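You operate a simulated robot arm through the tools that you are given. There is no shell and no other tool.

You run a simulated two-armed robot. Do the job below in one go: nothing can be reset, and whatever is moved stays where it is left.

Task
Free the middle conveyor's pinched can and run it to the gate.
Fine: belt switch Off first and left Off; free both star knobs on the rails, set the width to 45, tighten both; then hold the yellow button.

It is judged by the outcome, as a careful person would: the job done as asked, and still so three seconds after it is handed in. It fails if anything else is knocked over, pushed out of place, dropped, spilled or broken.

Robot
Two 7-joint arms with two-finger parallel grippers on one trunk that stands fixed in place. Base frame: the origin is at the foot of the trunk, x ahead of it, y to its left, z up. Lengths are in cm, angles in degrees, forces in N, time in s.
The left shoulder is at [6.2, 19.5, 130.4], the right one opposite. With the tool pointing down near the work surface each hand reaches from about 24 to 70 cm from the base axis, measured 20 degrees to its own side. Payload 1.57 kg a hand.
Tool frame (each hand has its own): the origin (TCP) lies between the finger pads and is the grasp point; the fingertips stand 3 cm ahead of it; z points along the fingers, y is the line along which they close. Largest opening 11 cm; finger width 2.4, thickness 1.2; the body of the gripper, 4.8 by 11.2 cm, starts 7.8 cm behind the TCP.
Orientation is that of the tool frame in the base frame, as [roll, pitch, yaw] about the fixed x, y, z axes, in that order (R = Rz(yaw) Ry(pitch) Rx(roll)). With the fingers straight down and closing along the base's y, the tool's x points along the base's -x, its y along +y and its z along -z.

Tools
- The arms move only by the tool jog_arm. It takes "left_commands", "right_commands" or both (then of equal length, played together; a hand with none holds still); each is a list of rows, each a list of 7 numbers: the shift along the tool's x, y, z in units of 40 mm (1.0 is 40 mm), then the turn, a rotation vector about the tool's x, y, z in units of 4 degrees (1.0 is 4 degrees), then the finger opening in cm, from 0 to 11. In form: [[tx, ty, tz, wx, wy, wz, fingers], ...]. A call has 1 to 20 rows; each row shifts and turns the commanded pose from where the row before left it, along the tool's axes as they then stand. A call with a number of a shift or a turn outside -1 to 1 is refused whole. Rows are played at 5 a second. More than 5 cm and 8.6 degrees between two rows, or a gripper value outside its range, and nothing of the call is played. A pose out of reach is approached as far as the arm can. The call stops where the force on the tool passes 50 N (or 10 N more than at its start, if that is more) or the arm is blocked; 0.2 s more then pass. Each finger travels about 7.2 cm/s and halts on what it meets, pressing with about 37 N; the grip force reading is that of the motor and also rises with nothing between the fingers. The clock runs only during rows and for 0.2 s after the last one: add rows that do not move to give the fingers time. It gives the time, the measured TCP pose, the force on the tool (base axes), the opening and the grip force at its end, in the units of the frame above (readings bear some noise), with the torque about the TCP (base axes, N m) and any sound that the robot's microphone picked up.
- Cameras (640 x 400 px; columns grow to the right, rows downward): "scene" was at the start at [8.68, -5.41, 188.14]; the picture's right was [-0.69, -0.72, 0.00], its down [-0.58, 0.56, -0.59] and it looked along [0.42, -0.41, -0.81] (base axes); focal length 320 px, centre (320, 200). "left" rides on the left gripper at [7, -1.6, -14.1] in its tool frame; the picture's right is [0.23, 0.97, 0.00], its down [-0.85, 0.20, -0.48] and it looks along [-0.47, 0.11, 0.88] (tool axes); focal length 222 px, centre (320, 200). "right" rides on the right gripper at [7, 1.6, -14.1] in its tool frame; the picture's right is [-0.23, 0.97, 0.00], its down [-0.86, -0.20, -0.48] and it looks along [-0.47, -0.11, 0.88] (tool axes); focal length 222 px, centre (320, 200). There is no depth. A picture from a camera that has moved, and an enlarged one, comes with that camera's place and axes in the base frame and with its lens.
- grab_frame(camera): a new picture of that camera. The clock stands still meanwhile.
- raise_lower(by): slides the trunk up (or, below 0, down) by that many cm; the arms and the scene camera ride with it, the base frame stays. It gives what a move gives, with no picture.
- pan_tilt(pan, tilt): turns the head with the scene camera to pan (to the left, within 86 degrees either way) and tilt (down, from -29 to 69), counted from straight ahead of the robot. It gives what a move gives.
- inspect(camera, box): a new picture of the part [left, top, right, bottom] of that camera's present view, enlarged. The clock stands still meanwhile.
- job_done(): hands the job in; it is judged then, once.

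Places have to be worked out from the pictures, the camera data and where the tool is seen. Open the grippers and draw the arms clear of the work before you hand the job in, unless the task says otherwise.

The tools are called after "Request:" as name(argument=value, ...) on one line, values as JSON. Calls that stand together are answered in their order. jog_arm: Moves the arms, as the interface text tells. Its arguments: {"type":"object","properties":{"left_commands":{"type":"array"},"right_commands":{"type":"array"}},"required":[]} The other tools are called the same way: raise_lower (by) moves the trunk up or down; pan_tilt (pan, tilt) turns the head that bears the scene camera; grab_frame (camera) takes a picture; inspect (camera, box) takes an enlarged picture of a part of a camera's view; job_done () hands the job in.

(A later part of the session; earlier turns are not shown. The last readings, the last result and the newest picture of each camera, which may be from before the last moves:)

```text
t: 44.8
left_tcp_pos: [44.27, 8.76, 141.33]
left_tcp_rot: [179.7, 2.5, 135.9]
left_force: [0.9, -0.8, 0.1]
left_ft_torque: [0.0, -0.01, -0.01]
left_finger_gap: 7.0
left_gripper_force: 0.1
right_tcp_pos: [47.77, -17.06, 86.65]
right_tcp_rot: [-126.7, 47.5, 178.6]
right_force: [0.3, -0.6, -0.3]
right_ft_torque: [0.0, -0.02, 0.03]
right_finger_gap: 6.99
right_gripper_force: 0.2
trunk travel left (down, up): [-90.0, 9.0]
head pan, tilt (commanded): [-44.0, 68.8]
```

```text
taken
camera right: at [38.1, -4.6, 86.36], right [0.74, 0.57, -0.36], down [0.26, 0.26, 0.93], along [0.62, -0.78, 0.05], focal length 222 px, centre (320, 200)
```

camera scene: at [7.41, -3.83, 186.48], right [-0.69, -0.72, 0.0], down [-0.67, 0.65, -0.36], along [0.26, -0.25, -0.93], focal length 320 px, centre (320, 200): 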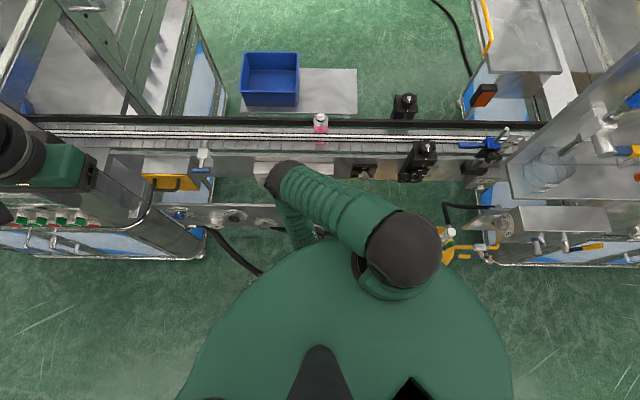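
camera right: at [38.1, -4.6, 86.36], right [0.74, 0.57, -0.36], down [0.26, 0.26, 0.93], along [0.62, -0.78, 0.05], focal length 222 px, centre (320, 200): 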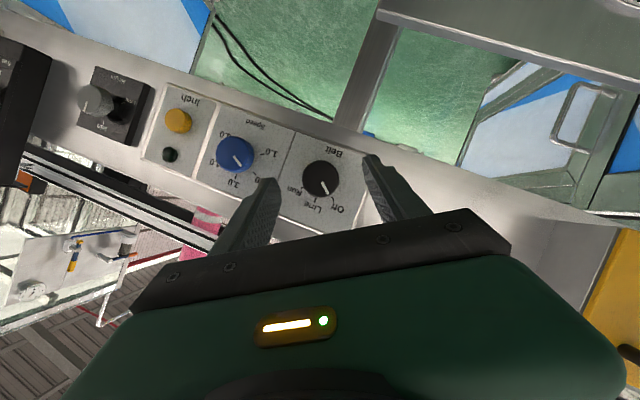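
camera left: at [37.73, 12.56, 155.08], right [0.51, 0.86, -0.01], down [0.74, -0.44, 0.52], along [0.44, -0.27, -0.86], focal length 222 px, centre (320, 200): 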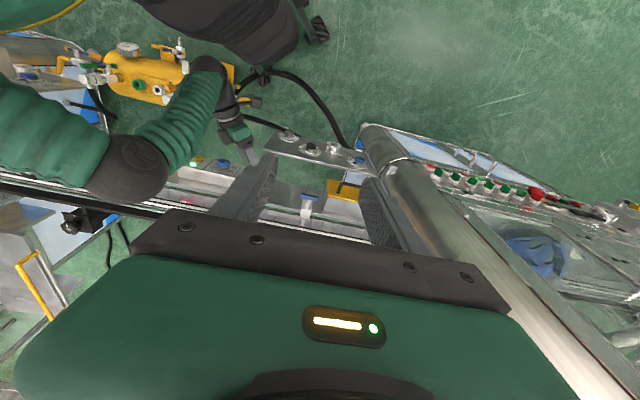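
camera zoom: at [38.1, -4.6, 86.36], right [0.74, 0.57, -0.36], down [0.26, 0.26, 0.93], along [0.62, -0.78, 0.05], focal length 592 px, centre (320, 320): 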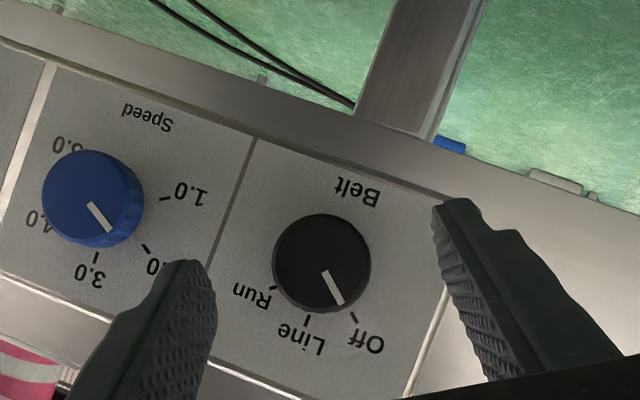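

The belt switch is clearly on Off. Now for the star knobs: I roll the hand back level and pitch it down to point at the floor, still clear of the panel.

Request:
jog_arm(right_commands=[[0, 0, 0, -0.469, 0, 0.883, 7], [0, 0, 0, -0.469, 0, 0.883, 7], [0, 0, 0, -0.469, 0, 0.883, 7], [0, 0, 0, -0.469, 0, 0.883, 7], [0, 0, 0, -0.469, 0, 0.883, 7], [0, 0, 0, -0.469, 0, 0.883, 7], [0, 0, 0, -0.469, 0, 0.883, 7], [0, 0, 0, -0.469, 0, 0.883, 7], [0, 0, 0, 0, 1, 0, 7], [0, 0, 0, 0, 1, 0, 7], [0, 0, 0, 0, 1, 0, 7], [0, 0, 0, 0, 1, 0, 7], [0, 0, 0, 0, 1, 0, 7], [0, 0, 0, 0, 1, 0, 7], [0, 0, 0, 0, 1, 0, 7], [0, 0, 0, 0, 1, 0, 7], [0, 0, 0, 0, 1, 0, 7], [0, 0, 0, 0, 1, 0, 7]])

Request:
grab_frame(camera="right")

Request:
grab_frame(camera="left")

```text
t: 48.6
left_tcp_pos: [44.44, 8.61, 141.29]
left_tcp_rot: [179.8, 2.5, 136.0]
left_force: [-0.2, 0.1, 0.5]
left_ft_torque: [0.03, -0.02, 0.02]
left_finger_gap: 7.0
left_gripper_force: 0.0
right_tcp_pos: [47.47, -16.89, 86.49]
right_tcp_rot: [-178.7, 20.9, 134.4]
right_force: [-0.3, 0.4, 0.9]
right_ft_torque: [0.0, 0.01, 0.0]
right_finger_gap: 6.98
right_gripper_force: 0.0
trunk travel left (down, up): [-90.0, 9.0]
head pan, tilt (commanded): [-44.0, 68.8]
```

```text
taken
camera right: at [40.66, -7.51, 97.05], right [0.85, 0.52, 0.06], down [0.3, -0.58, 0.76], along [0.43, -0.62, -0.65], focal length 222 px, centre (320, 200)
```

right: 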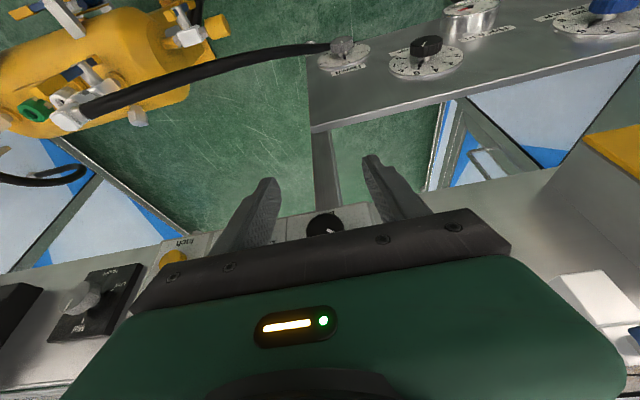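

```text
taken
camera left: at [37.63, 12.74, 155.09], right [0.51, 0.86, -0.01], down [0.74, -0.44, 0.52], along [0.44, -0.27, -0.86], focal length 222 px, centre (320, 200)
```

left: 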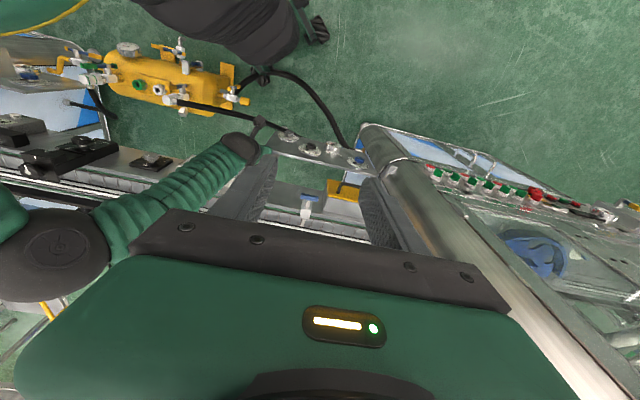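

The elbow has swung out over the conveyor; I check its height and clearance to the can with the scene camera before moving on.

Request:
pan_tilt(pan=-44, tilt=54)

Request:
grab_frame(camera="scene")

```text
t: 49.3
left_tcp_pos: [44.27, 8.68, 141.41]
left_tcp_rot: [179.8, 2.5, 135.9]
left_force: [0.1, -0.3, 0.2]
left_ft_torque: [-0.01, 0.0, 0.0]
left_finger_gap: 6.99
left_gripper_force: 0.0
right_tcp_pos: [47.34, -16.99, 86.33]
right_tcp_rot: [-178.8, 21.0, 134.4]
right_force: [0.5, 0.5, 0.4]
right_ft_torque: [0.01, 0.0, 0.01]
right_finger_gap: 7.01
right_gripper_force: 0.1
trunk travel left (down, up): [-90.0, 9.0]
head pan, tilt (commanded): [-44.0, 54.0]
```

```text
taken
camera scene: at [8.79, -5.14, 188.13], right [-0.69, -0.72, 0.0], down [-0.58, 0.56, -0.59], along [0.42, -0.41, -0.81], focal length 320 px, centre (320, 200)
```

scene: 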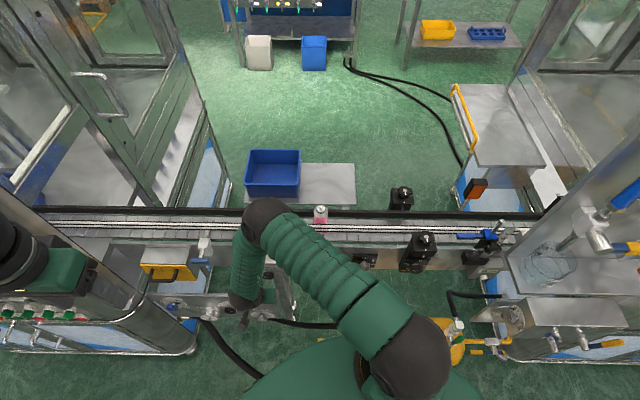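

The elbow is at about z≈132, well above everything. I finish pitching the hand down, then move it back downstream and up along the free corridor in front of the conveyor.

Request:
jog_arm(right_commands=[[0, 0, 0, 0, 1, 0, 7], [0, 0, 0, 0, 1, 0, 7], [0, 0, 0, 0, 1, 0, 7], [0, 0, 0, 0, 1, 0, 7], [0, 0, 0, 0, 1, 0, 7], [0, 0, 0, 0, 0.25, 0, 7], [0.125, -0.764, -0.91, 0, 0, 0, 7], [0.125, -0.764, -0.91, 0, 0, 0, 7], [0.125, -0.764, -0.91, 0, 0, 0, 7], [0.125, -0.764, -0.91, 0, 0, 0, 7], [0.125, -0.764, -0.91, 0, 0, 0, 7], [0.125, -0.764, -0.91, 0, 0, 0, 7], [0.125, -0.764, -0.91, 0, 0, 0, 7]])

Request:
grab_frame(camera="scene")

```text
t: 52.1
left_tcp_pos: [44.04, 8.58, 141.56]
left_tcp_rot: [179.7, 2.6, 136.0]
left_force: [0.5, -0.4, -0.3]
left_ft_torque: [0.02, 0.01, 0.01]
left_finger_gap: 7.0
left_gripper_force: 0.1
right_tcp_pos: [29.54, -29.06, 112.18]
right_tcp_rot: [-179.0, 0.2, 134.0]
right_force: [-0.3, -0.2, -0.4]
right_ft_torque: [0.01, -0.03, 0.01]
right_finger_gap: 7.02
right_gripper_force: 0.0
trunk travel left (down, up): [-90.0, 9.0]
head pan, tilt (commanded): [-44.0, 54.0]
```

```text
taken
camera scene: at [8.25, -5.37, 188.15], right [-0.69, -0.72, 0.0], down [-0.58, 0.56, -0.59], along [0.42, -0.41, -0.81], focal length 320 px, centre (320, 200)
```

scene: 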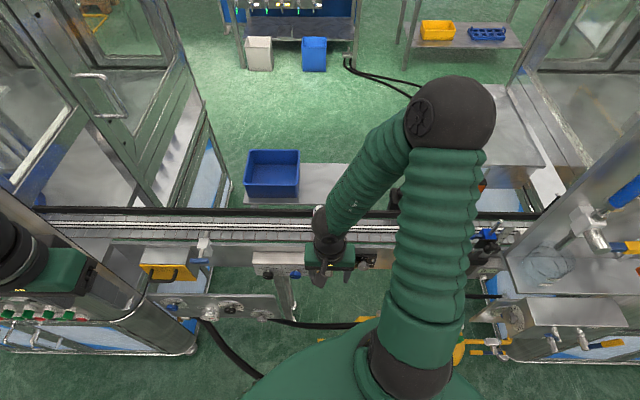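

Clear. I move on to stand in front of the near bracket at z≈125.

Request:
jog_arm(right_commands=[[0, -0.89, -0.41, 0, 0, 0, 7], [0, -0.89, -0.41, 0, 0, 0, 7], [0, -0.89, -0.41, 0, 0, 0, 7], [0, -0.89, -0.41, 0, 0, 0, 7], [0, -0.89, -0.41, 0, 0, 0, 7], [0, -0.89, -0.41, 0, 0, 0, 7], [0, -0.89, -0.41, 0, 0, 0, 7], [0, -0.89, -0.41, 0, 0, 0, 7]])

Request:
grab_frame(camera="right")

Request:
grab_frame(camera="scene")

```text
t: 53.9
left_tcp_pos: [44.01, 7.9, 141.42]
left_tcp_rot: [179.7, 2.3, 135.9]
left_force: [0.0, -0.1, 0.7]
left_ft_torque: [0.07, -0.01, -0.02]
left_finger_gap: 7.03
left_gripper_force: 0.1
right_tcp_pos: [14.06, -51.31, 121.76]
right_tcp_rot: [-179.1, -0.2, 133.9]
right_force: [-0.1, -0.3, -0.8]
right_ft_torque: [0.03, -0.01, 0.02]
right_finger_gap: 7.0
right_gripper_force: 0.0
right hand out of reach, approached as far as the arm can: row 2, 6, 7, 8
trunk travel left (down, up): [-90.0, 9.0]
head pan, tilt (commanded): [-44.0, 54.0]
```

```text
taken
camera right: at [10.59, -45.11, 135.77], right [0.86, 0.51, -0.02], down [0.46, -0.75, 0.48], along [0.23, -0.42, -0.88], focal length 222 px, centre (320, 200)
```

right: 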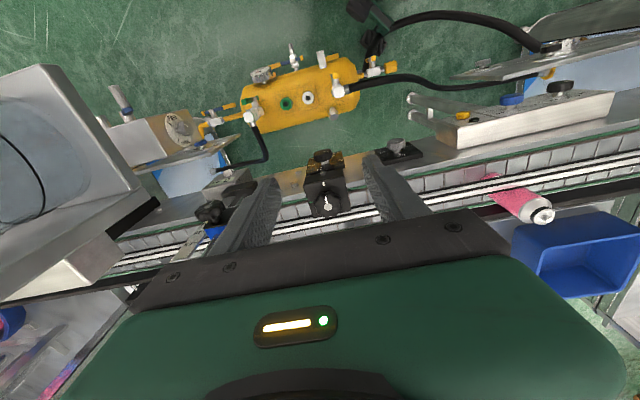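

```text
taken
camera scene: at [8.16, -6.08, 188.14], right [-0.69, -0.72, 0.0], down [-0.58, 0.56, -0.59], along [0.42, -0.4, -0.81], focal length 320 px, centre (320, 200)
```

scene: 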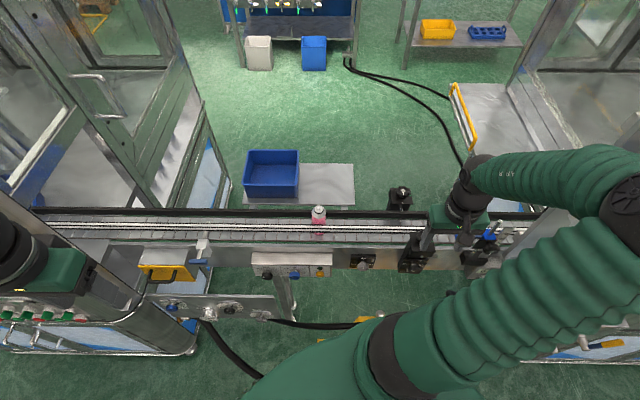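

The near star knob is in view between the fingers. I zoom on it and the far one to measure.

Request:
inspect(camera="right", box=[280, 140, 380, 225])

Request:
inspect(camera="scene", box=[370, 170, 530, 290])

```text
4.71 times, centred on (330, 182) of right
camera zoom: at [10.59, -45.11, 135.77], right [0.86, 0.51, -0.02], down [0.46, -0.75, 0.48], along [0.23, -0.42, -0.88], focal length 1045 px, centre (273, 282)
```

zoom: 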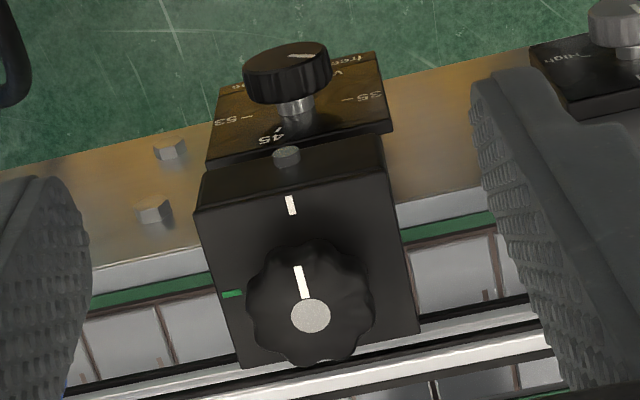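

```text
3.33 times, centred on (450, 230) of scene
camera zoom: at [8.16, -6.08, 188.14], right [-0.69, -0.72, 0.0], down [-0.58, 0.56, -0.59], along [0.42, -0.4, -0.81], focal length 1066 px, centre (-113, 100)
```

zoom: 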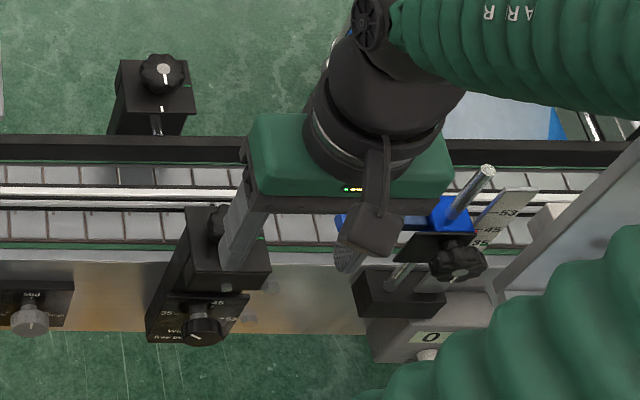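

The near star knob's top centre triangulates to (20.2,-60.0,105.6), radius ≈2.1 cm. I move the hand above it with the fingertips at about z=113.

Request:
jog_arm(right_commands=[[-0.6575, -0.096, 0.375, 0, 0, 0, 7], [-0.6575, -0.096, 0.375, 0, 0, 0, 7], [-0.6575, -0.096, 0.375, 0, 0, 0, 7], [-0.6575, -0.096, 0.375, 0, 0, 0, 7]])

Request:
grab_frame(camera="right")

Request:
inspect(camera="right", box=[220, 110, 420, 235])

```text
t: 54.9
left_tcp_pos: [44.33, 8.25, 141.34]
left_tcp_rot: [179.6, 2.3, 136.0]
left_force: [0.2, -0.3, 0.5]
left_ft_torque: [-0.02, 0.03, 0.02]
left_finger_gap: 7.0
left_gripper_force: 0.1
right_tcp_pos: [20.49, -59.65, 115.65]
right_tcp_rot: [-178.9, -0.1, 134.0]
right_force: [-0.1, -0.2, 0.0]
right_ft_torque: [0.01, 0.01, -0.06]
right_finger_gap: 6.99
right_gripper_force: 0.0
trunk travel left (down, up): [-90.0, 9.0]
head pan, tilt (commanded): [-44.0, 54.0]
```

```text
taken
camera right: at [17.13, -53.37, 129.69], right [0.86, 0.51, -0.02], down [0.46, -0.75, 0.48], along [0.23, -0.42, -0.88], focal length 222 px, centre (320, 200)
```

right: 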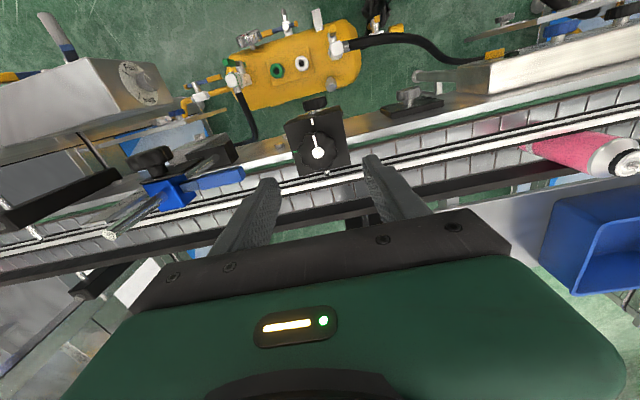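

```text
3.20 times, centred on (320, 172) of right
camera zoom: at [17.13, -53.37, 129.69], right [0.86, 0.51, -0.02], down [0.46, -0.75, 0.48], along [0.23, -0.42, -0.88], focal length 711 px, centre (320, 288)
```

zoom: 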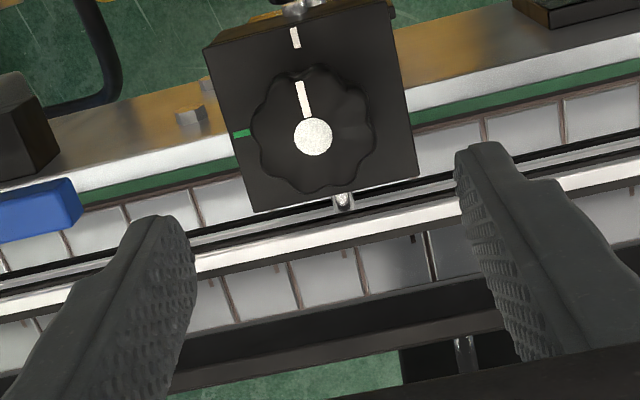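

The knob is centred within 3 mm. I descend with a small sideways correction, stopping with the fingertips around the knob's rim height.

Request:
jog_arm(right_commands=[[0.01, -0.035, 0.5, 0, 0, 0, 7], [0.01, -0.035, 0.5, 0, 0, 0, 7], [0, 0, 0.5, 0, 0, 0, 7], [0, 0, 0.25, 0, 0, 0, 7]])

Request:
inspect(camera="right", box=[220, 110, 420, 235])

```text
t: 55.9
left_tcp_pos: [44.37, 8.43, 141.33]
left_tcp_rot: [179.7, 2.5, 136.0]
left_force: [0.2, 0.0, 0.5]
left_ft_torque: [0.01, 0.02, -0.06]
left_finger_gap: 7.02
left_gripper_force: 0.0
right_tcp_pos: [20.03, -59.58, 108.53]
right_tcp_rot: [-178.9, 0.2, 134.1]
right_force: [0.4, 0.1, 0.1]
right_ft_torque: [-0.01, 0.0, 0.0]
right_finger_gap: 7.0
right_gripper_force: 0.0
trunk travel left (down, up): [-90.0, 9.0]
head pan, tilt (commanded): [-44.0, 54.0]
```

```text
3.20 times, centred on (320, 172) of right
camera zoom: at [16.61, -53.4, 122.7], right [0.86, 0.51, -0.02], down [0.46, -0.75, 0.48], along [0.23, -0.42, -0.88], focal length 711 px, centre (320, 288)
```

zoom: 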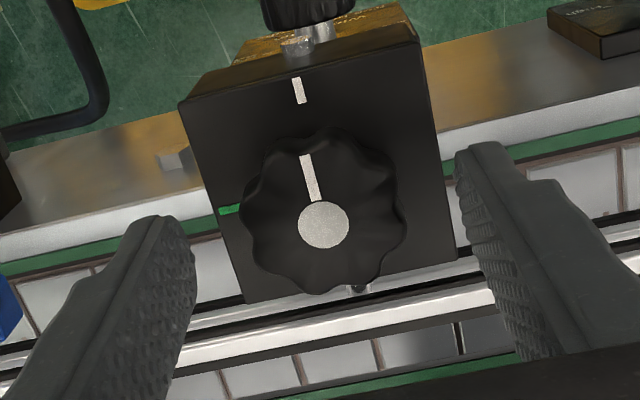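

Centred. I go 1.2 cm lower, close on the star knob and look.

Request:
jog_arm(right_commands=[[-0.05, 0, 0.15, 0, 0, 0, 7], [0, 0, 0.15, 0, 0, 0, 7], [0, 0, 0, 0, 0, 0, 5], [0, 0, 0, 0, 0, 0, 3], [0, 0, 0, 0, 0, 0, 3], [0, 0, 0, 0, 0, 0, 3]])

Request:
inspect(camera="right", box=[220, 110, 420, 235])

```text
t: 57.3
left_tcp_pos: [44.49, 8.49, 141.44]
left_tcp_rot: [179.8, 2.4, 136.0]
left_force: [-0.2, 0.0, 0.1]
left_ft_torque: [-0.01, -0.01, 0.02]
left_finger_gap: 7.03
left_gripper_force: 0.1
right_tcp_pos: [20.2, -59.77, 107.31]
right_tcp_rot: [-178.9, 0.0, 133.9]
right_force: [2.9, -0.8, -7.9]
right_ft_torque: [0.08, -0.7, 0.0]
right_finger_gap: 4.2
right_gripper_force: 45.2
trunk travel left (down, up): [-90.0, 9.0]
head pan, tilt (commanded): [-44.0, 54.0]
```

```text
3.20 times, centred on (320, 172) of right
camera zoom: at [16.79, -53.53, 121.52], right [0.86, 0.51, -0.02], down [0.46, -0.75, 0.48], along [0.23, -0.42, -0.88], focal length 711 px, centre (320, 288)
```

zoom: 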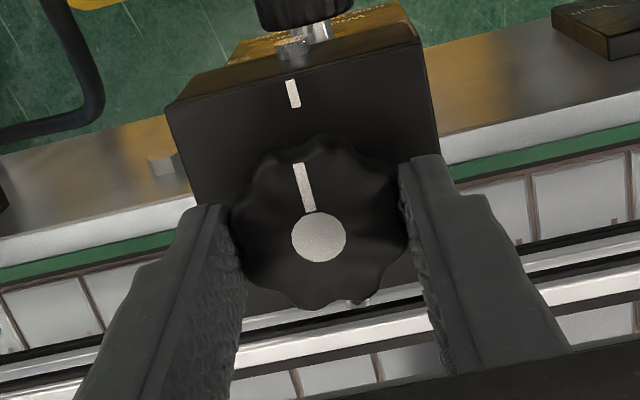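

Gripped at 4.2 cm with 45 N. I turn it counter-clockwise (seen from above) by 80° first.

Request:
jog_arm(right_commands=[[0, 0, 0, 0, 0, -1, 3], [0, 0, 0, 0, 0, -1, 3], [0, 0, 0, 0, 0, -1, 3], [0, 0, 0, 0, 0, -1, 3], [0, 0, 0, 0, 0, -1, 3], [0, 0, 0, 0, 0, -1, 3], [0, 0, 0, 0, 0, -1, 3], [0, 0, 0, 0, 0, -1, 3], [0, 0, 0, 0, 0, -1, 3], [0, 0, 0, 0, 0, -1, 3], [0, 0, 0, 0, 0, -1, 3], [0, 0, 0, 0, 0, -1, 3], [0, 0, 0, 0, 0, -1, 3], [0, 0, 0, 0, 0, -1, 3], [0, 0, 0, 0, 0, -1, 3], [0, 0, 0, 0, 0, -1, 3], [0, 0, 0, 0, 0, -1, 3], [0, 0, 0, 0, 0, -1, 3], [0, 0, 0, 0, 0, -1, 3], [0, 0, 0, 0, 0, -1, 3]])

Request:
inspect(camera="right", box=[220, 110, 420, 235])

```text
t: 58.7
left_tcp_pos: [43.94, 8.59, 141.36]
left_tcp_rot: [179.7, 2.6, 136.1]
left_force: [0.0, 0.0, -0.4]
left_ft_torque: [0.03, -0.03, -0.02]
left_finger_gap: 6.99
left_gripper_force: 0.1
right_tcp_pos: [20.27, -59.83, 107.34]
right_tcp_rot: [-178.9, -0.5, 157.2]
right_force: [4.0, -4.8, 0.1]
right_ft_torque: [0.43, -1.51, -0.02]
right_finger_gap: 4.22
right_gripper_force: 44.8
trunk travel left (down, up): [-90.0, 9.0]
head pan, tilt (commanded): [-44.0, 54.0]
stopped in row 6 (right hand): the force on the tool passed its limit at 53 N (the readings are from after the stop); the commanded pose is now the measured one
```

```text
3.20 times, centred on (320, 172) of right
camera zoom: at [14.71, -55.42, 121.57], right [0.59, 0.81, -0.02], down [0.72, -0.51, 0.47], along [0.37, -0.29, -0.88], focal length 711 px, centre (320, 288)
```

zoom: 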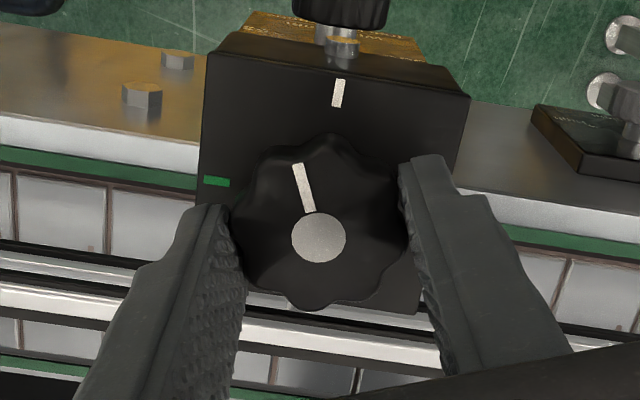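

It turned 23° with the hand; the force limit was hit. I continue more slowly in half steps.

Request:
jog_arm(right_commands=[[0, 0, 0, 0, 0, -0.5, 3], [0, 0, 0, 0, 0, -0.5, 3], [0, 0, 0, 0, 0, -0.5, 3], [0, 0, 0, 0, 0, -0.5, 3], [0, 0, 0, 0, 0, -0.5, 3], [0, 0, 0, 0, 0, -0.5, 3], [0, 0, 0, 0, 0, -0.5, 3], [0, 0, 0, 0, 0, -0.5, 3]])

Request:
inspect(camera="right", box=[220, 110, 420, 235])

Request:
grab_frame(camera="scene")

```text
t: 60.5
left_tcp_pos: [44.29, 8.59, 141.36]
left_tcp_rot: [179.8, 2.5, 136.1]
left_force: [0.5, -0.3, 0.8]
left_ft_torque: [0.03, 0.02, -0.05]
left_finger_gap: 6.99
left_gripper_force: 0.1
right_tcp_pos: [20.21, -59.74, 107.35]
right_tcp_rot: [-178.7, -0.7, 157.0]
right_force: [2.0, -19.9, 10.7]
right_ft_torque: [0.22, 0.15, 0.04]
right_finger_gap: 4.22
right_gripper_force: 44.5
right hand out of reach, approached as far as the arm can: row 2, 4, 6, 8
trunk travel left (down, up): [-90.0, 9.0]
head pan, tilt (commanded): [-44.0, 54.0]
```

```text
3.20 times, centred on (320, 172) of right
camera zoom: at [14.79, -55.39, 121.58], right [0.59, 0.81, -0.02], down [0.72, -0.51, 0.47], along [0.37, -0.29, -0.88], focal length 711 px, centre (320, 288)
```

zoom: 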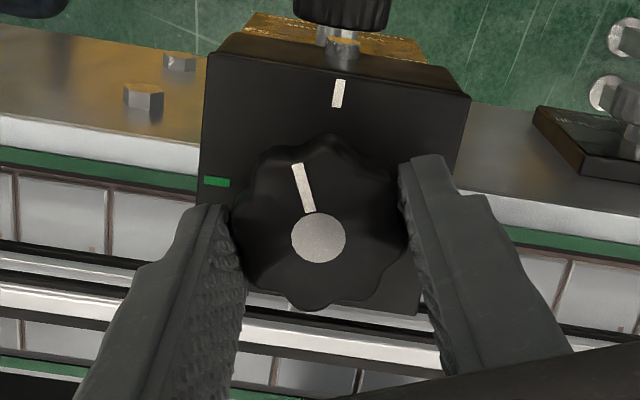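

```text
taken
camera scene: at [8.52, -6.25, 188.13], right [-0.69, -0.72, 0.0], down [-0.58, 0.57, -0.58], along [0.42, -0.4, -0.81], focal length 320 px, centre (320, 200)
```

scene: 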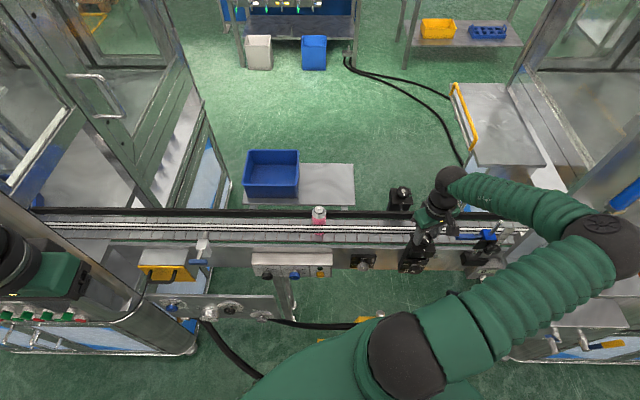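

The wrist is at its yaw limit in this posture. I release the knob, turn the hand back 68° the other way, and will re-grip to ratchet it further.

Request:
jog_arm(right_commands=[[0, 0, 0, 0, 0, 0, 6], [0, 0, 0, 0, 0, 0, 7], [0, 0, 0, 0, 0, 0, 7], [0, 0, 0, 0, 0, 1, 7], [0, 0, 0, 0, 0, 1, 7], [0, 0, 0, 0, 0, 1, 7], [0, 0, 0, 0, 0, 1, 7], [0, 0, 0, 0, 0, 1, 7], [0, 0, 0, 0, 0, 1, 7], [0, 0, 0, 0, 0, 1, 7], [0, 0, 0, 0, 0, 1, 7], [0, 0, 0, 0, 0, 1, 7], [0, 0, 0, 0, 0, 1, 7], [0, 0, 0, 0, 0, 1, 7], [0, 0, 0, 0, 0, 1, 7], [0, 0, 0, 0, 0, 1, 7], [0, 0, 0, 0, 0, 1, 7], [0, 0, 0, 0, 0, 1, 7], [0, 0, 0, 0, 0, 1, 7], [0, 0, 0, 0, 0, 1, 7]])

Request:
inspect(camera="right", box=[220, 110, 420, 235])

Request:
grab_frame(camera="scene")

```text
t: 64.7
left_tcp_pos: [44.21, 8.87, 141.33]
left_tcp_rot: [179.8, 2.6, 136.0]
left_force: [0.0, 0.9, 0.4]
left_ft_torque: [-0.03, 0.02, 0.04]
left_finger_gap: 6.99
left_gripper_force: 0.0
right_tcp_pos: [20.27, -59.44, 107.46]
right_tcp_rot: [-179.0, 0.9, 89.1]
right_force: [-0.9, 0.0, -0.6]
right_ft_torque: [0.0, 0.02, -0.01]
right_finger_gap: 7.01
right_gripper_force: 0.0
trunk travel left (down, up): [-90.0, 9.0]
head pan, tilt (commanded): [-44.0, 54.0]
```

```text
3.20 times, centred on (320, 172) of right
camera zoom: at [22.36, -52.35, 121.46], right [0.97, -0.24, -0.02], down [-0.2, -0.84, 0.5], along [-0.13, -0.48, -0.87], focal length 711 px, centre (320, 288)
```

zoom: 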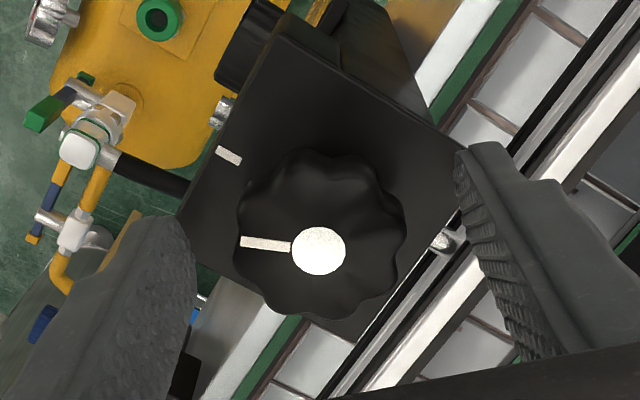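

```text
taken
camera scene: at [8.56, -5.5, 188.14], right [-0.69, -0.72, 0.0], down [-0.58, 0.56, -0.59], along [0.42, -0.41, -0.81], focal length 320 px, centre (320, 200)
```

scene: 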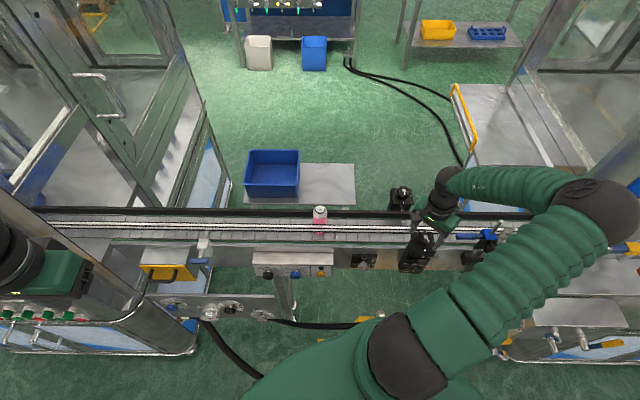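

The knob held its new angle, and the hand has free yaw range now. I re-centre by 4 mm, re-grip, and turn 64° more.

Request:
jog_arm(right_commands=[[-0.1, -0.035, 0, 0, 0, 0, 7], [0, 0, 0, 0, 0, 0, 5], [0, 0, 0, 0, 0, 0, 3], [0, 0, 0, 0, 0, 0, 3], [0, 0, 0, 0, 0, 0, 3], [0, 0, 0, 0, 0, -0.8, 3], [0, 0, 0, 0, 0, -0.8, 3], [0, 0, 0, 0, 0, -0.8, 3], [0, 0, 0, 0, 0, -0.8, 3], [0, 0, 0, 0, 0, -0.8, 3], [0, 0, 0, 0, 0, -0.8, 3], [0, 0, 0, 0, 0, -0.8, 3], [0, 0, 0, 0, 0, -0.8, 3], [0, 0, 0, 0, 0, -0.8, 3], [0, 0, 0, 0, 0, -0.8, 3], [0, 0, 0, 0, 0, -0.8, 3], [0, 0, 0, 0, 0, -0.8, 3], [0, 0, 0, 0, 0, -0.8, 3], [0, 0, 0, 0, 0, -0.8, 3], [0, 0, 0, 0, 0, -0.8, 3]])

Request:
inspect(camera="right", box=[220, 110, 420, 235])

```text
t: 68.9
left_tcp_pos: [44.58, 8.89, 141.21]
left_tcp_rot: [179.8, 2.5, 136.0]
left_force: [0.5, -0.1, 0.3]
left_ft_torque: [-0.01, 0.0, -0.03]
left_finger_gap: 7.0
left_gripper_force: 0.1
right_tcp_pos: [20.33, -59.8, 107.49]
right_tcp_rot: [-178.5, -0.4, 137.1]
right_force: [9.3, 5.5, -12.6]
right_ft_torque: [-0.02, -1.38, -0.03]
right_finger_gap: 4.2
right_gripper_force: 45.0
trunk travel left (down, up): [-90.0, 9.0]
head pan, tilt (commanded): [-44.0, 54.0]
```

```text
3.20 times, centred on (320, 172) of right
camera zoom: at [16.62, -53.76, 121.59], right [0.83, 0.56, -0.03], down [0.5, -0.72, 0.48], along [0.25, -0.41, -0.88], focal length 711 px, centre (320, 288)
```

zoom: 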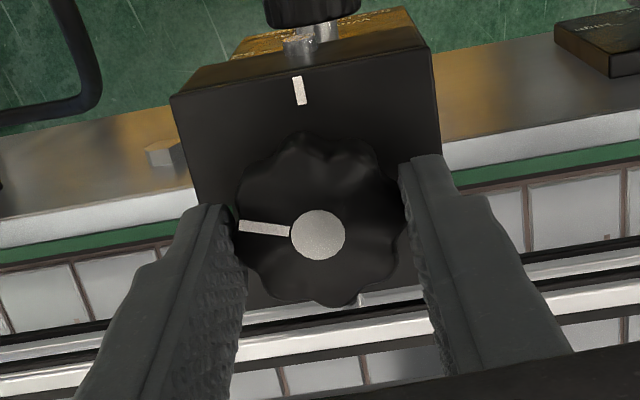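

It has turned about 71° so far; about 19° remain to the green mark. I continue.

Request:
jog_arm(right_commands=[[0, 0, 0, 0, 0, -0.7, 3], [0, 0, 0, 0, 0, -0.7, 3], [0, 0, 0, 0, 0, -0.7, 3], [0, 0, 0, 0, 0, -0.7, 3], [0, 0, 0, 0, 0, -0.7, 3], [0, 0, 0, 0, 0, -0.7, 3], [0, 0, 0, 0, 0, -0.4, 3]])

Request:
inspect(camera="right", box=[220, 110, 420, 235])

```text
t: 70.5
left_tcp_pos: [44.41, 8.88, 141.27]
left_tcp_rot: [179.9, 2.5, 135.9]
left_force: [0.2, -0.8, 0.5]
left_ft_torque: [0.01, 0.02, -0.02]
left_finger_gap: 6.99
left_gripper_force: 0.0
right_tcp_pos: [20.3, -59.71, 107.56]
right_tcp_rot: [-178.7, -0.8, 155.6]
right_force: [10.9, 7.5, -2.7]
right_ft_torque: [0.68, -0.4, -0.04]
right_finger_gap: 4.21
right_gripper_force: 44.7
trunk travel left (down, up): [-90.0, 9.0]
head pan, tilt (commanded): [-44.0, 54.0]
```

```text
3.20 times, centred on (320, 172) of right
camera zoom: at [14.99, -55.26, 121.66], right [0.61, 0.79, -0.03], down [0.71, -0.53, 0.47], along [0.36, -0.31, -0.88], focal length 711 px, centre (320, 288)
```

zoom: 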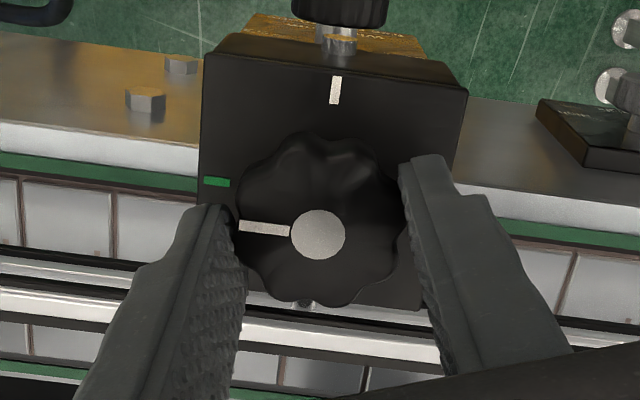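

The pointer now lies in line with the green mark (about 90° in all): the near star knob is free. I release it and rise straight up.

Request:
jog_arm(right_commands=[[0, 0, 0, 0, 0, 0, 5], [0, 0, 0, 0, 0, 0, 7], [0, 0, 0, 0, 0, 0, 7], [0, 0, -0.6, 0, 0, 0, 7], [0, 0, -0.7, 0, 0, 0, 7], [0, 0, -0.7, 0, 0, 0, 7]])

Request:
grab_frame(camera="right")

Request:
inspect(camera="right", box=[250, 80, 390, 200])

```text
t: 71.9
left_tcp_pos: [44.16, 8.89, 141.29]
left_tcp_rot: [179.7, 2.6, 136.1]
left_force: [-0.1, 0.3, 0.7]
left_ft_torque: [-0.01, -0.04, 0.01]
left_finger_gap: 7.01
left_gripper_force: 0.0
right_tcp_pos: [20.17, -59.48, 115.45]
right_tcp_rot: [-178.7, -0.8, 155.6]
right_force: [-0.8, 0.0, 0.4]
right_ft_torque: [0.0, 0.01, 0.0]
right_finger_gap: 7.01
right_gripper_force: 0.1
trunk travel left (down, up): [-90.0, 9.0]
head pan, tilt (commanded): [-44.0, 54.0]
```

```text
taken
camera right: at [14.8, -55.07, 129.73], right [0.61, 0.79, -0.02], down [0.71, -0.53, 0.47], along [0.36, -0.3, -0.88], focal length 222 px, centre (320, 200)
```

right: 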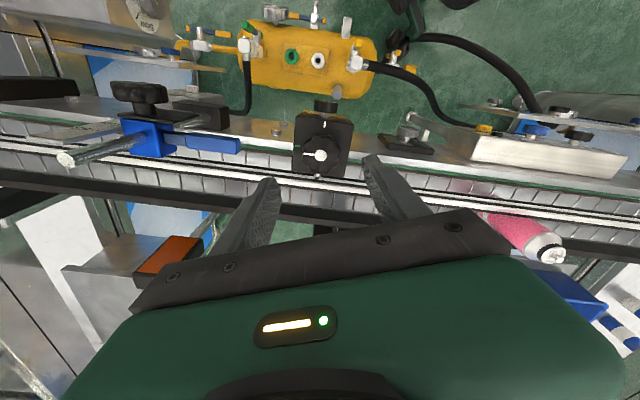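

```text
3.33 times, centred on (320, 140) of right
camera zoom: at [14.8, -55.07, 129.73], right [0.61, 0.79, -0.02], down [0.71, -0.53, 0.47], along [0.36, -0.3, -0.88], focal length 740 px, centre (320, 400)
```

zoom: 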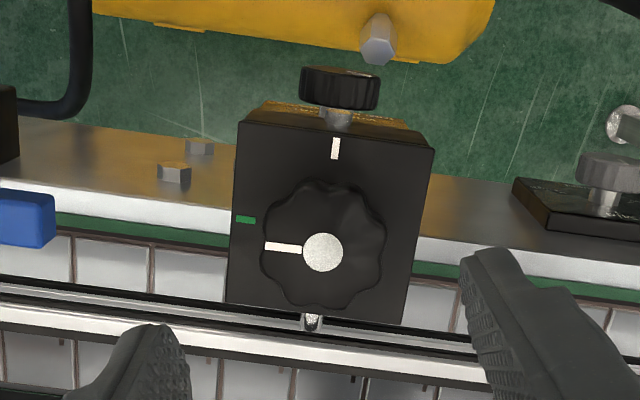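

The near knob clearly points at green. I move towards the far star knob, stopping short to view it.

Request:
jog_arm(right_commands=[[-0.75, -0.115, 0, 0, 0, 0.5, 7], [-0.75, -0.115, 0, 0, 0, 0.5, 7], [-0.75, -0.115, 0, 0, 0, 0.5, 7], [-0.75, -0.115, 0, 0, 0, 0.5, 7]])

Request:
grab_frame(camera="right")

Request:
inspect(camera="right", box=[230, 80, 430, 220])

Request:
grab_frame(camera="scene")

```text
t: 72.9
left_tcp_pos: [44.42, 8.78, 141.27]
left_tcp_rot: [180.0, 2.5, 136.1]
left_force: [-0.9, 0.2, 0.2]
left_ft_torque: [0.02, 0.05, 0.0]
left_finger_gap: 6.99
left_gripper_force: 0.1
right_tcp_pos: [30.07, -66.79, 115.28]
right_tcp_rot: [-178.7, -0.6, 147.4]
right_force: [-0.2, -0.3, -1.1]
right_ft_torque: [0.02, 0.02, 0.01]
right_finger_gap: 7.0
right_gripper_force: 0.0
trunk travel left (down, up): [-90.0, 9.0]
head pan, tilt (commanded): [-44.0, 54.0]
```

```text
taken
camera right: at [25.37, -61.5, 129.39], right [0.72, 0.7, -0.03], down [0.62, -0.62, 0.47], along [0.32, -0.35, -0.88], focal length 222 px, centre (320, 200)
```

right: 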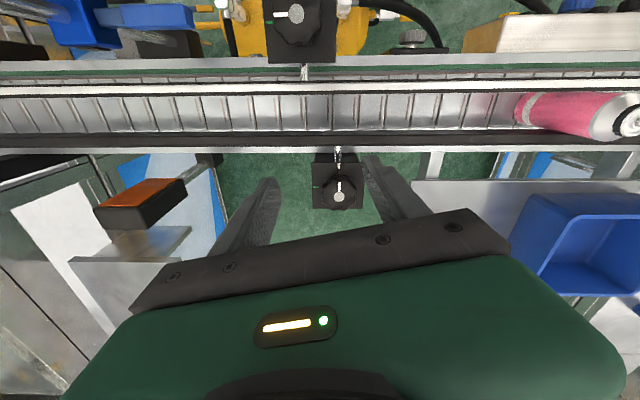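

```text
2.86 times, centred on (330, 150) of right
camera zoom: at [25.37, -61.5, 129.39], right [0.72, 0.7, -0.03], down [0.62, -0.62, 0.47], along [0.32, -0.35, -0.88], focal length 635 px, centre (291, 343)
```

zoom: 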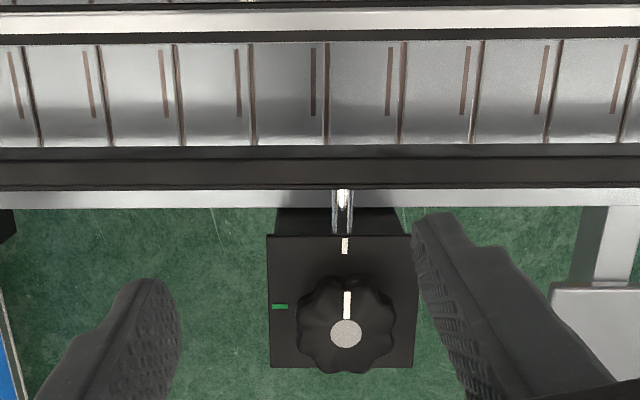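

```text
taken
camera scene: at [8.76, -5.64, 188.13], right [-0.69, -0.72, 0.0], down [-0.58, 0.56, -0.58], along [0.42, -0.41, -0.81], focal length 320 px, centre (320, 200)
```

scene: 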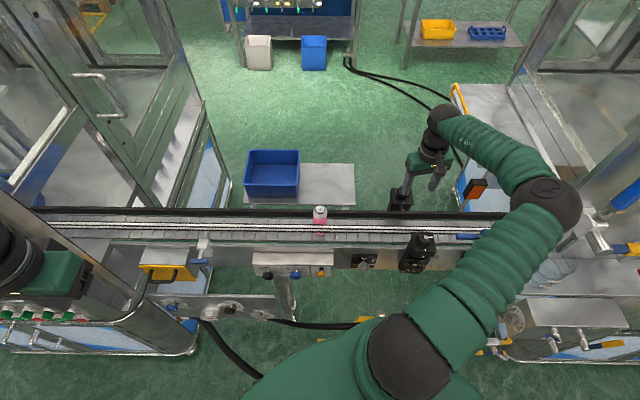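

The far star knob sits at about (35.4,-69.2,105.5), pointing at its white mark, green to the left. I move over it and pre-turn the hand 72° so it has room to turn counter-clockwise.

Request:
jog_arm(right_commands=[[-0.725, 0.105, 0, 0, 0, 0, 7], [-0.725, 0.105, 0, 0, 0, 0, 7], [0, 0, 0, 0, 0, 1, 7], [0, 0, 0, 0, 0, 1, 7], [0, 0, 0, 0, 0, 1, 7], [0, 0, 0, 0, 0, 1, 7], [0, 0, 0, 0, 0, 1, 7], [0, 0, 0, 0, 0, 1, 7], [0, 0, 0, 0, 0, 1, 7], [0, 0, 0, 0, 0, 1, 7], [0, 0, 0, 0, 0, 1, 7], [0, 0, 0, 0, 0, 1, 7], [0, 0, 0, 0, 0, 1, 7], [0, 0, 0, 0, 0, 1, 7], [0, 0, 0, 0, 0, 1, 7], [0, 0, 0, 0, 0, 1, 7], [0, 0, 0, 0, 0, 1, 7], [0, 0, 0, 0, 0, 1, 7], [0, 0, 0, 0, 0, 1, 7], [0, 0, 0, 0, 0, 1, 7]])

Request:
grab_frame(camera="right")

Request:
inspect(camera="right", box=[220, 110, 420, 235])

```text
t: 77.1
left_tcp_pos: [44.26, 8.96, 141.4]
left_tcp_rot: [179.7, 2.6, 136.1]
left_force: [-0.3, 0.0, 0.3]
left_ft_torque: [0.0, 0.0, 0.04]
left_finger_gap: 7.01
left_gripper_force: 0.0
right_tcp_pos: [31.87, -67.69, 115.36]
right_tcp_rot: [-179.1, 1.2, 75.4]
right_force: [-0.6, -0.4, -0.1]
right_ft_torque: [0.01, 0.02, -0.01]
right_finger_gap: 7.01
right_gripper_force: 0.2
right hand out of reach, approached as far as the arm can: row 1, 2
trunk travel left (down, up): [-90.0, 9.0]
head pan, tilt (commanded): [-44.0, 54.0]
```

```text
taken
camera right: at [35.51, -61.21, 129.32], right [0.89, -0.46, -0.01], down [-0.4, -0.77, 0.5], along [-0.24, -0.44, -0.87], focal length 222 px, centre (320, 200)
```

right: 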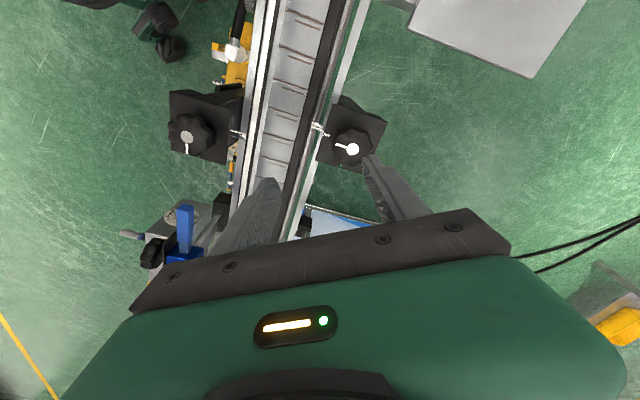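

```text
3.20 times, centred on (320, 172) of right
camera zoom: at [35.51, -61.21, 129.32], right [0.89, -0.46, -0.01], down [-0.4, -0.77, 0.5], along [-0.24, -0.44, -0.87], focal length 711 px, centre (320, 288)
```

zoom: 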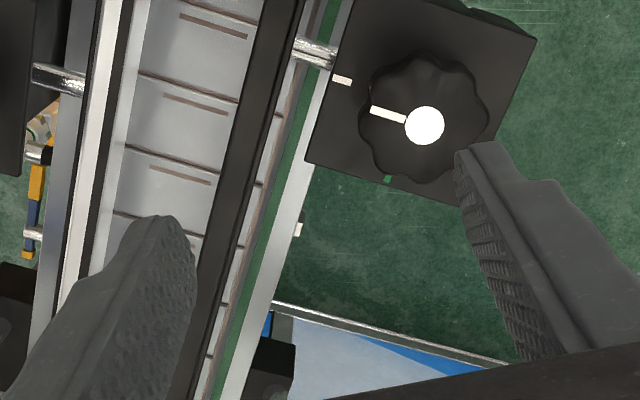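

The reach limit kept the hand 3.8 cm short at this height. Lower down (wrist level with the shoulder) reach is larger, so I go diagonally down to z≈110.5 over the knob.

Request:
jog_arm(right_commands=[[0, 0, 0.61, 0, 0, 0, 7], [-0.07, 0.32, 0.3, 0, 0, 0, 7], [-0.07, 0.32, 0.3, 0, 0, 0, 7], [0, 0.31, 0, 0, 0, 0, 7]])

Request:
inspect(camera="right", box=[220, 110, 420, 235])

Request:
grab_frame(camera="scene")

```text
t: 78.1
left_tcp_pos: [44.21, 8.89, 141.2]
left_tcp_rot: [179.9, 2.7, 136.0]
left_force: [-0.6, 0.0, 0.3]
left_ft_torque: [0.01, 0.0, -0.01]
left_finger_gap: 7.01
left_gripper_force: 0.1
right_tcp_pos: [35.32, -69.23, 110.52]
right_tcp_rot: [-179.0, 1.1, 75.5]
right_force: [0.4, 0.2, -0.1]
right_ft_torque: [0.0, -0.02, -0.02]
right_finger_gap: 7.01
right_gripper_force: 0.1
trunk travel left (down, up): [-90.0, 9.0]
head pan, tilt (commanded): [-44.0, 54.0]
```

```text
3.20 times, centred on (320, 172) of right
camera zoom: at [38.97, -62.71, 124.42], right [0.89, -0.46, -0.01], down [-0.4, -0.77, 0.5], along [-0.24, -0.44, -0.87], focal length 711 px, centre (320, 288)
```

zoom: 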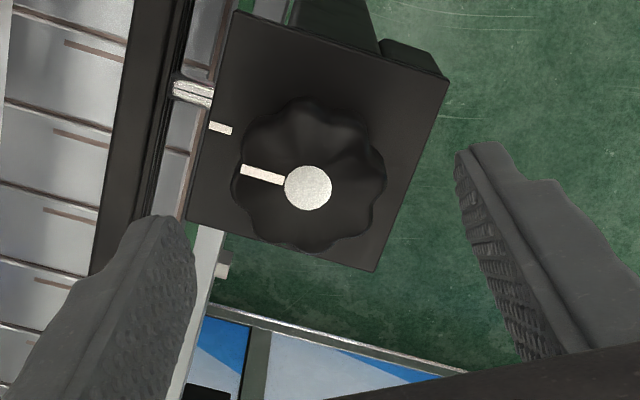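

```text
taken
camera scene: at [8.73, -5.59, 188.13], right [-0.69, -0.72, 0.0], down [-0.58, 0.56, -0.59], along [0.42, -0.41, -0.81], focal length 320 px, centre (320, 200)
```

scene: 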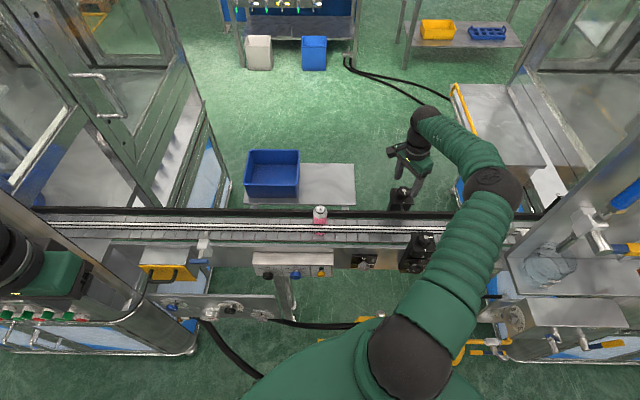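

Reached: the far knob is between the fingers, offset 4 mm. I correct, descend to z≈107.4 and grip.

Request:
jog_arm(right_commands=[[0.01, -0.1, 0.2, 0, 0, 0, 6.4], [0, 0, 0.3, 0, 0, 0, 6.4], [0, 0, 0.28, 0, 0, 0, 6.4], [0, 0, 0, 0, 0, 0, 5], [0, 0, 0, 0, 0, 0, 3], [0, 0, 0, 0, 0, 0, 3], [0, 0, 0, 0, 0, 0, 3]])

Request:
inspect(camera="right", box=[220, 110, 420, 235])

```text
t: 79.7
left_tcp_pos: [44.39, 8.71, 141.3]
left_tcp_rot: [179.9, 2.5, 136.0]
left_force: [-0.2, 1.1, 0.1]
left_ft_torque: [-0.02, 0.02, 0.01]
left_finger_gap: 7.03
left_gripper_force: 0.2
right_tcp_pos: [35.08, -69.21, 107.42]
right_tcp_rot: [-179.2, 1.1, 75.5]
right_force: [5.8, -1.8, -0.4]
right_ft_torque: [-0.17, -0.89, 0.2]
right_finger_gap: 4.14
right_gripper_force: 45.0
trunk travel left (down, up): [-90.0, 9.0]
head pan, tilt (commanded): [-44.0, 54.0]
```

```text
3.20 times, centred on (320, 172) of right
camera zoom: at [38.61, -62.71, 121.36], right [0.89, -0.46, -0.01], down [-0.4, -0.77, 0.5], along [-0.24, -0.44, -0.87], focal length 711 px, centre (320, 288)
```

zoom: 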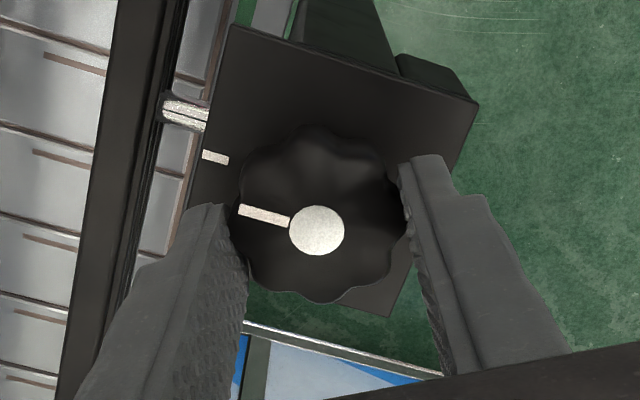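

Gripped. I turn it counter-clockwise 64° and look.

Request:
jog_arm(right_commands=[[0, 0, 0, 0, 0, -0.8, 3], [0, 0, 0, 0, 0, -0.8, 3], [0, 0, 0, 0, 0, -0.8, 3], [0, 0, 0, 0, 0, -0.8, 3], [0, 0, 0, 0, 0, -0.8, 3], [0, 0, 0, 0, 0, -0.8, 3], [0, 0, 0, 0, 0, -0.8, 3], [0, 0, 0, 0, 0, -0.8, 3], [0, 0, 0, 0, 0, -0.8, 3], [0, 0, 0, 0, 0, -0.8, 3], [0, 0, 0, 0, 0, -0.8, 3], [0, 0, 0, 0, 0, -0.8, 3], [0, 0, 0, 0, 0, -0.8, 3], [0, 0, 0, 0, 0, -0.8, 3], [0, 0, 0, 0, 0, -0.8, 3], [0, 0, 0, 0, 0, -0.8, 3], [0, 0, 0, 0, 0, -0.8, 3], [0, 0, 0, 0, 0, -0.8, 3], [0, 0, 0, 0, 0, -0.8, 3], [0, 0, 0, 0, 0, -0.8, 3]])

Request:
inspect(camera="right", box=[220, 110, 420, 235])

```text
t: 83.9
left_tcp_pos: [44.55, 9.01, 141.21]
left_tcp_rot: [-179.9, 2.5, 136.0]
left_force: [-0.8, -0.8, 0.5]
left_ft_torque: [0.0, -0.02, 0.02]
left_finger_gap: 7.0
left_gripper_force: 0.0
right_tcp_pos: [35.14, -69.0, 107.4]
right_tcp_rot: [-178.6, -0.2, 139.7]
right_force: [22.6, -3.8, 10.0]
right_ft_torque: [-0.08, -1.68, 0.01]
right_finger_gap: 4.14
right_gripper_force: 44.9
trunk travel left (down, up): [-90.0, 9.0]
head pan, tilt (commanded): [-44.0, 54.0]
```

```text
3.20 times, centred on (320, 172) of right
camera zoom: at [31.27, -63.15, 121.43], right [0.8, 0.59, -0.02], down [0.53, -0.7, 0.48], along [0.27, -0.4, -0.88], focal length 711 px, centre (320, 288)
```

zoom: 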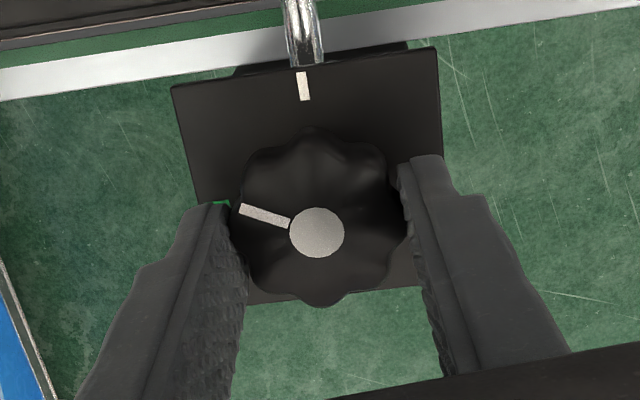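

64° done; I continue towards the green mark.

Request:
jog_arm(right_commands=[[0, 0, 0, 0, 0, -0.6, 3], [0, 0, 0, 0, 0, -0.6, 3], [0, 0, 0, 0, 0, -0.6, 3], [0, 0, 0, 0, 0, -0.6, 3], [0, 0, 0, 0, 0, -0.6, 3], [0, 0, 0, 0, 0, -0.6, 3], [0, 0, 0, 0, 0, -0.6, 3], [0, 0, 0, 0, 0, -0.6, 3], [0, 0, 0, 0, 0, -0.6, 3], [0, 0, 0, 0, 0, -0.6, 3], [0, 0, 0, 0, 0, -0.4, 3]])

Request:
inspect(camera="right", box=[220, 110, 420, 235])

```text
t: 86.3
left_tcp_pos: [44.79, 9.01, 141.22]
left_tcp_rot: [-180.0, 2.4, 135.9]
left_force: [0.0, -0.7, 0.4]
left_ft_torque: [0.02, 0.03, 0.0]
left_finger_gap: 7.0
left_gripper_force: 0.1
right_tcp_pos: [35.27, -69.08, 107.25]
right_tcp_rot: [-178.4, -0.4, 142.0]
right_force: [23.0, 2.1, 5.5]
right_ft_torque: [0.37, -1.32, 0.0]
right_finger_gap: 4.16
right_gripper_force: 45.1
right hand out of reach, approached as far as the arm can: row 3, 5, 7, 9, 11
trunk travel left (down, up): [-90.0, 9.0]
head pan, tilt (commanded): [-44.0, 54.0]
```

```text
3.20 times, centred on (320, 172) of right
camera zoom: at [31.08, -63.32, 121.43], right [0.78, 0.63, -0.03], down [0.56, -0.68, 0.48], along [0.28, -0.39, -0.88], focal length 711 px, centre (320, 288)
```

zoom: 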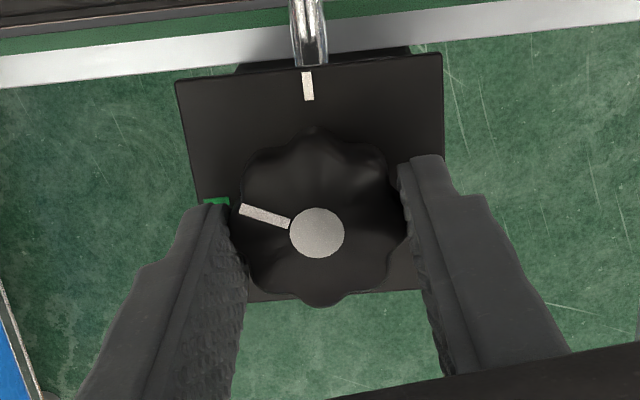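

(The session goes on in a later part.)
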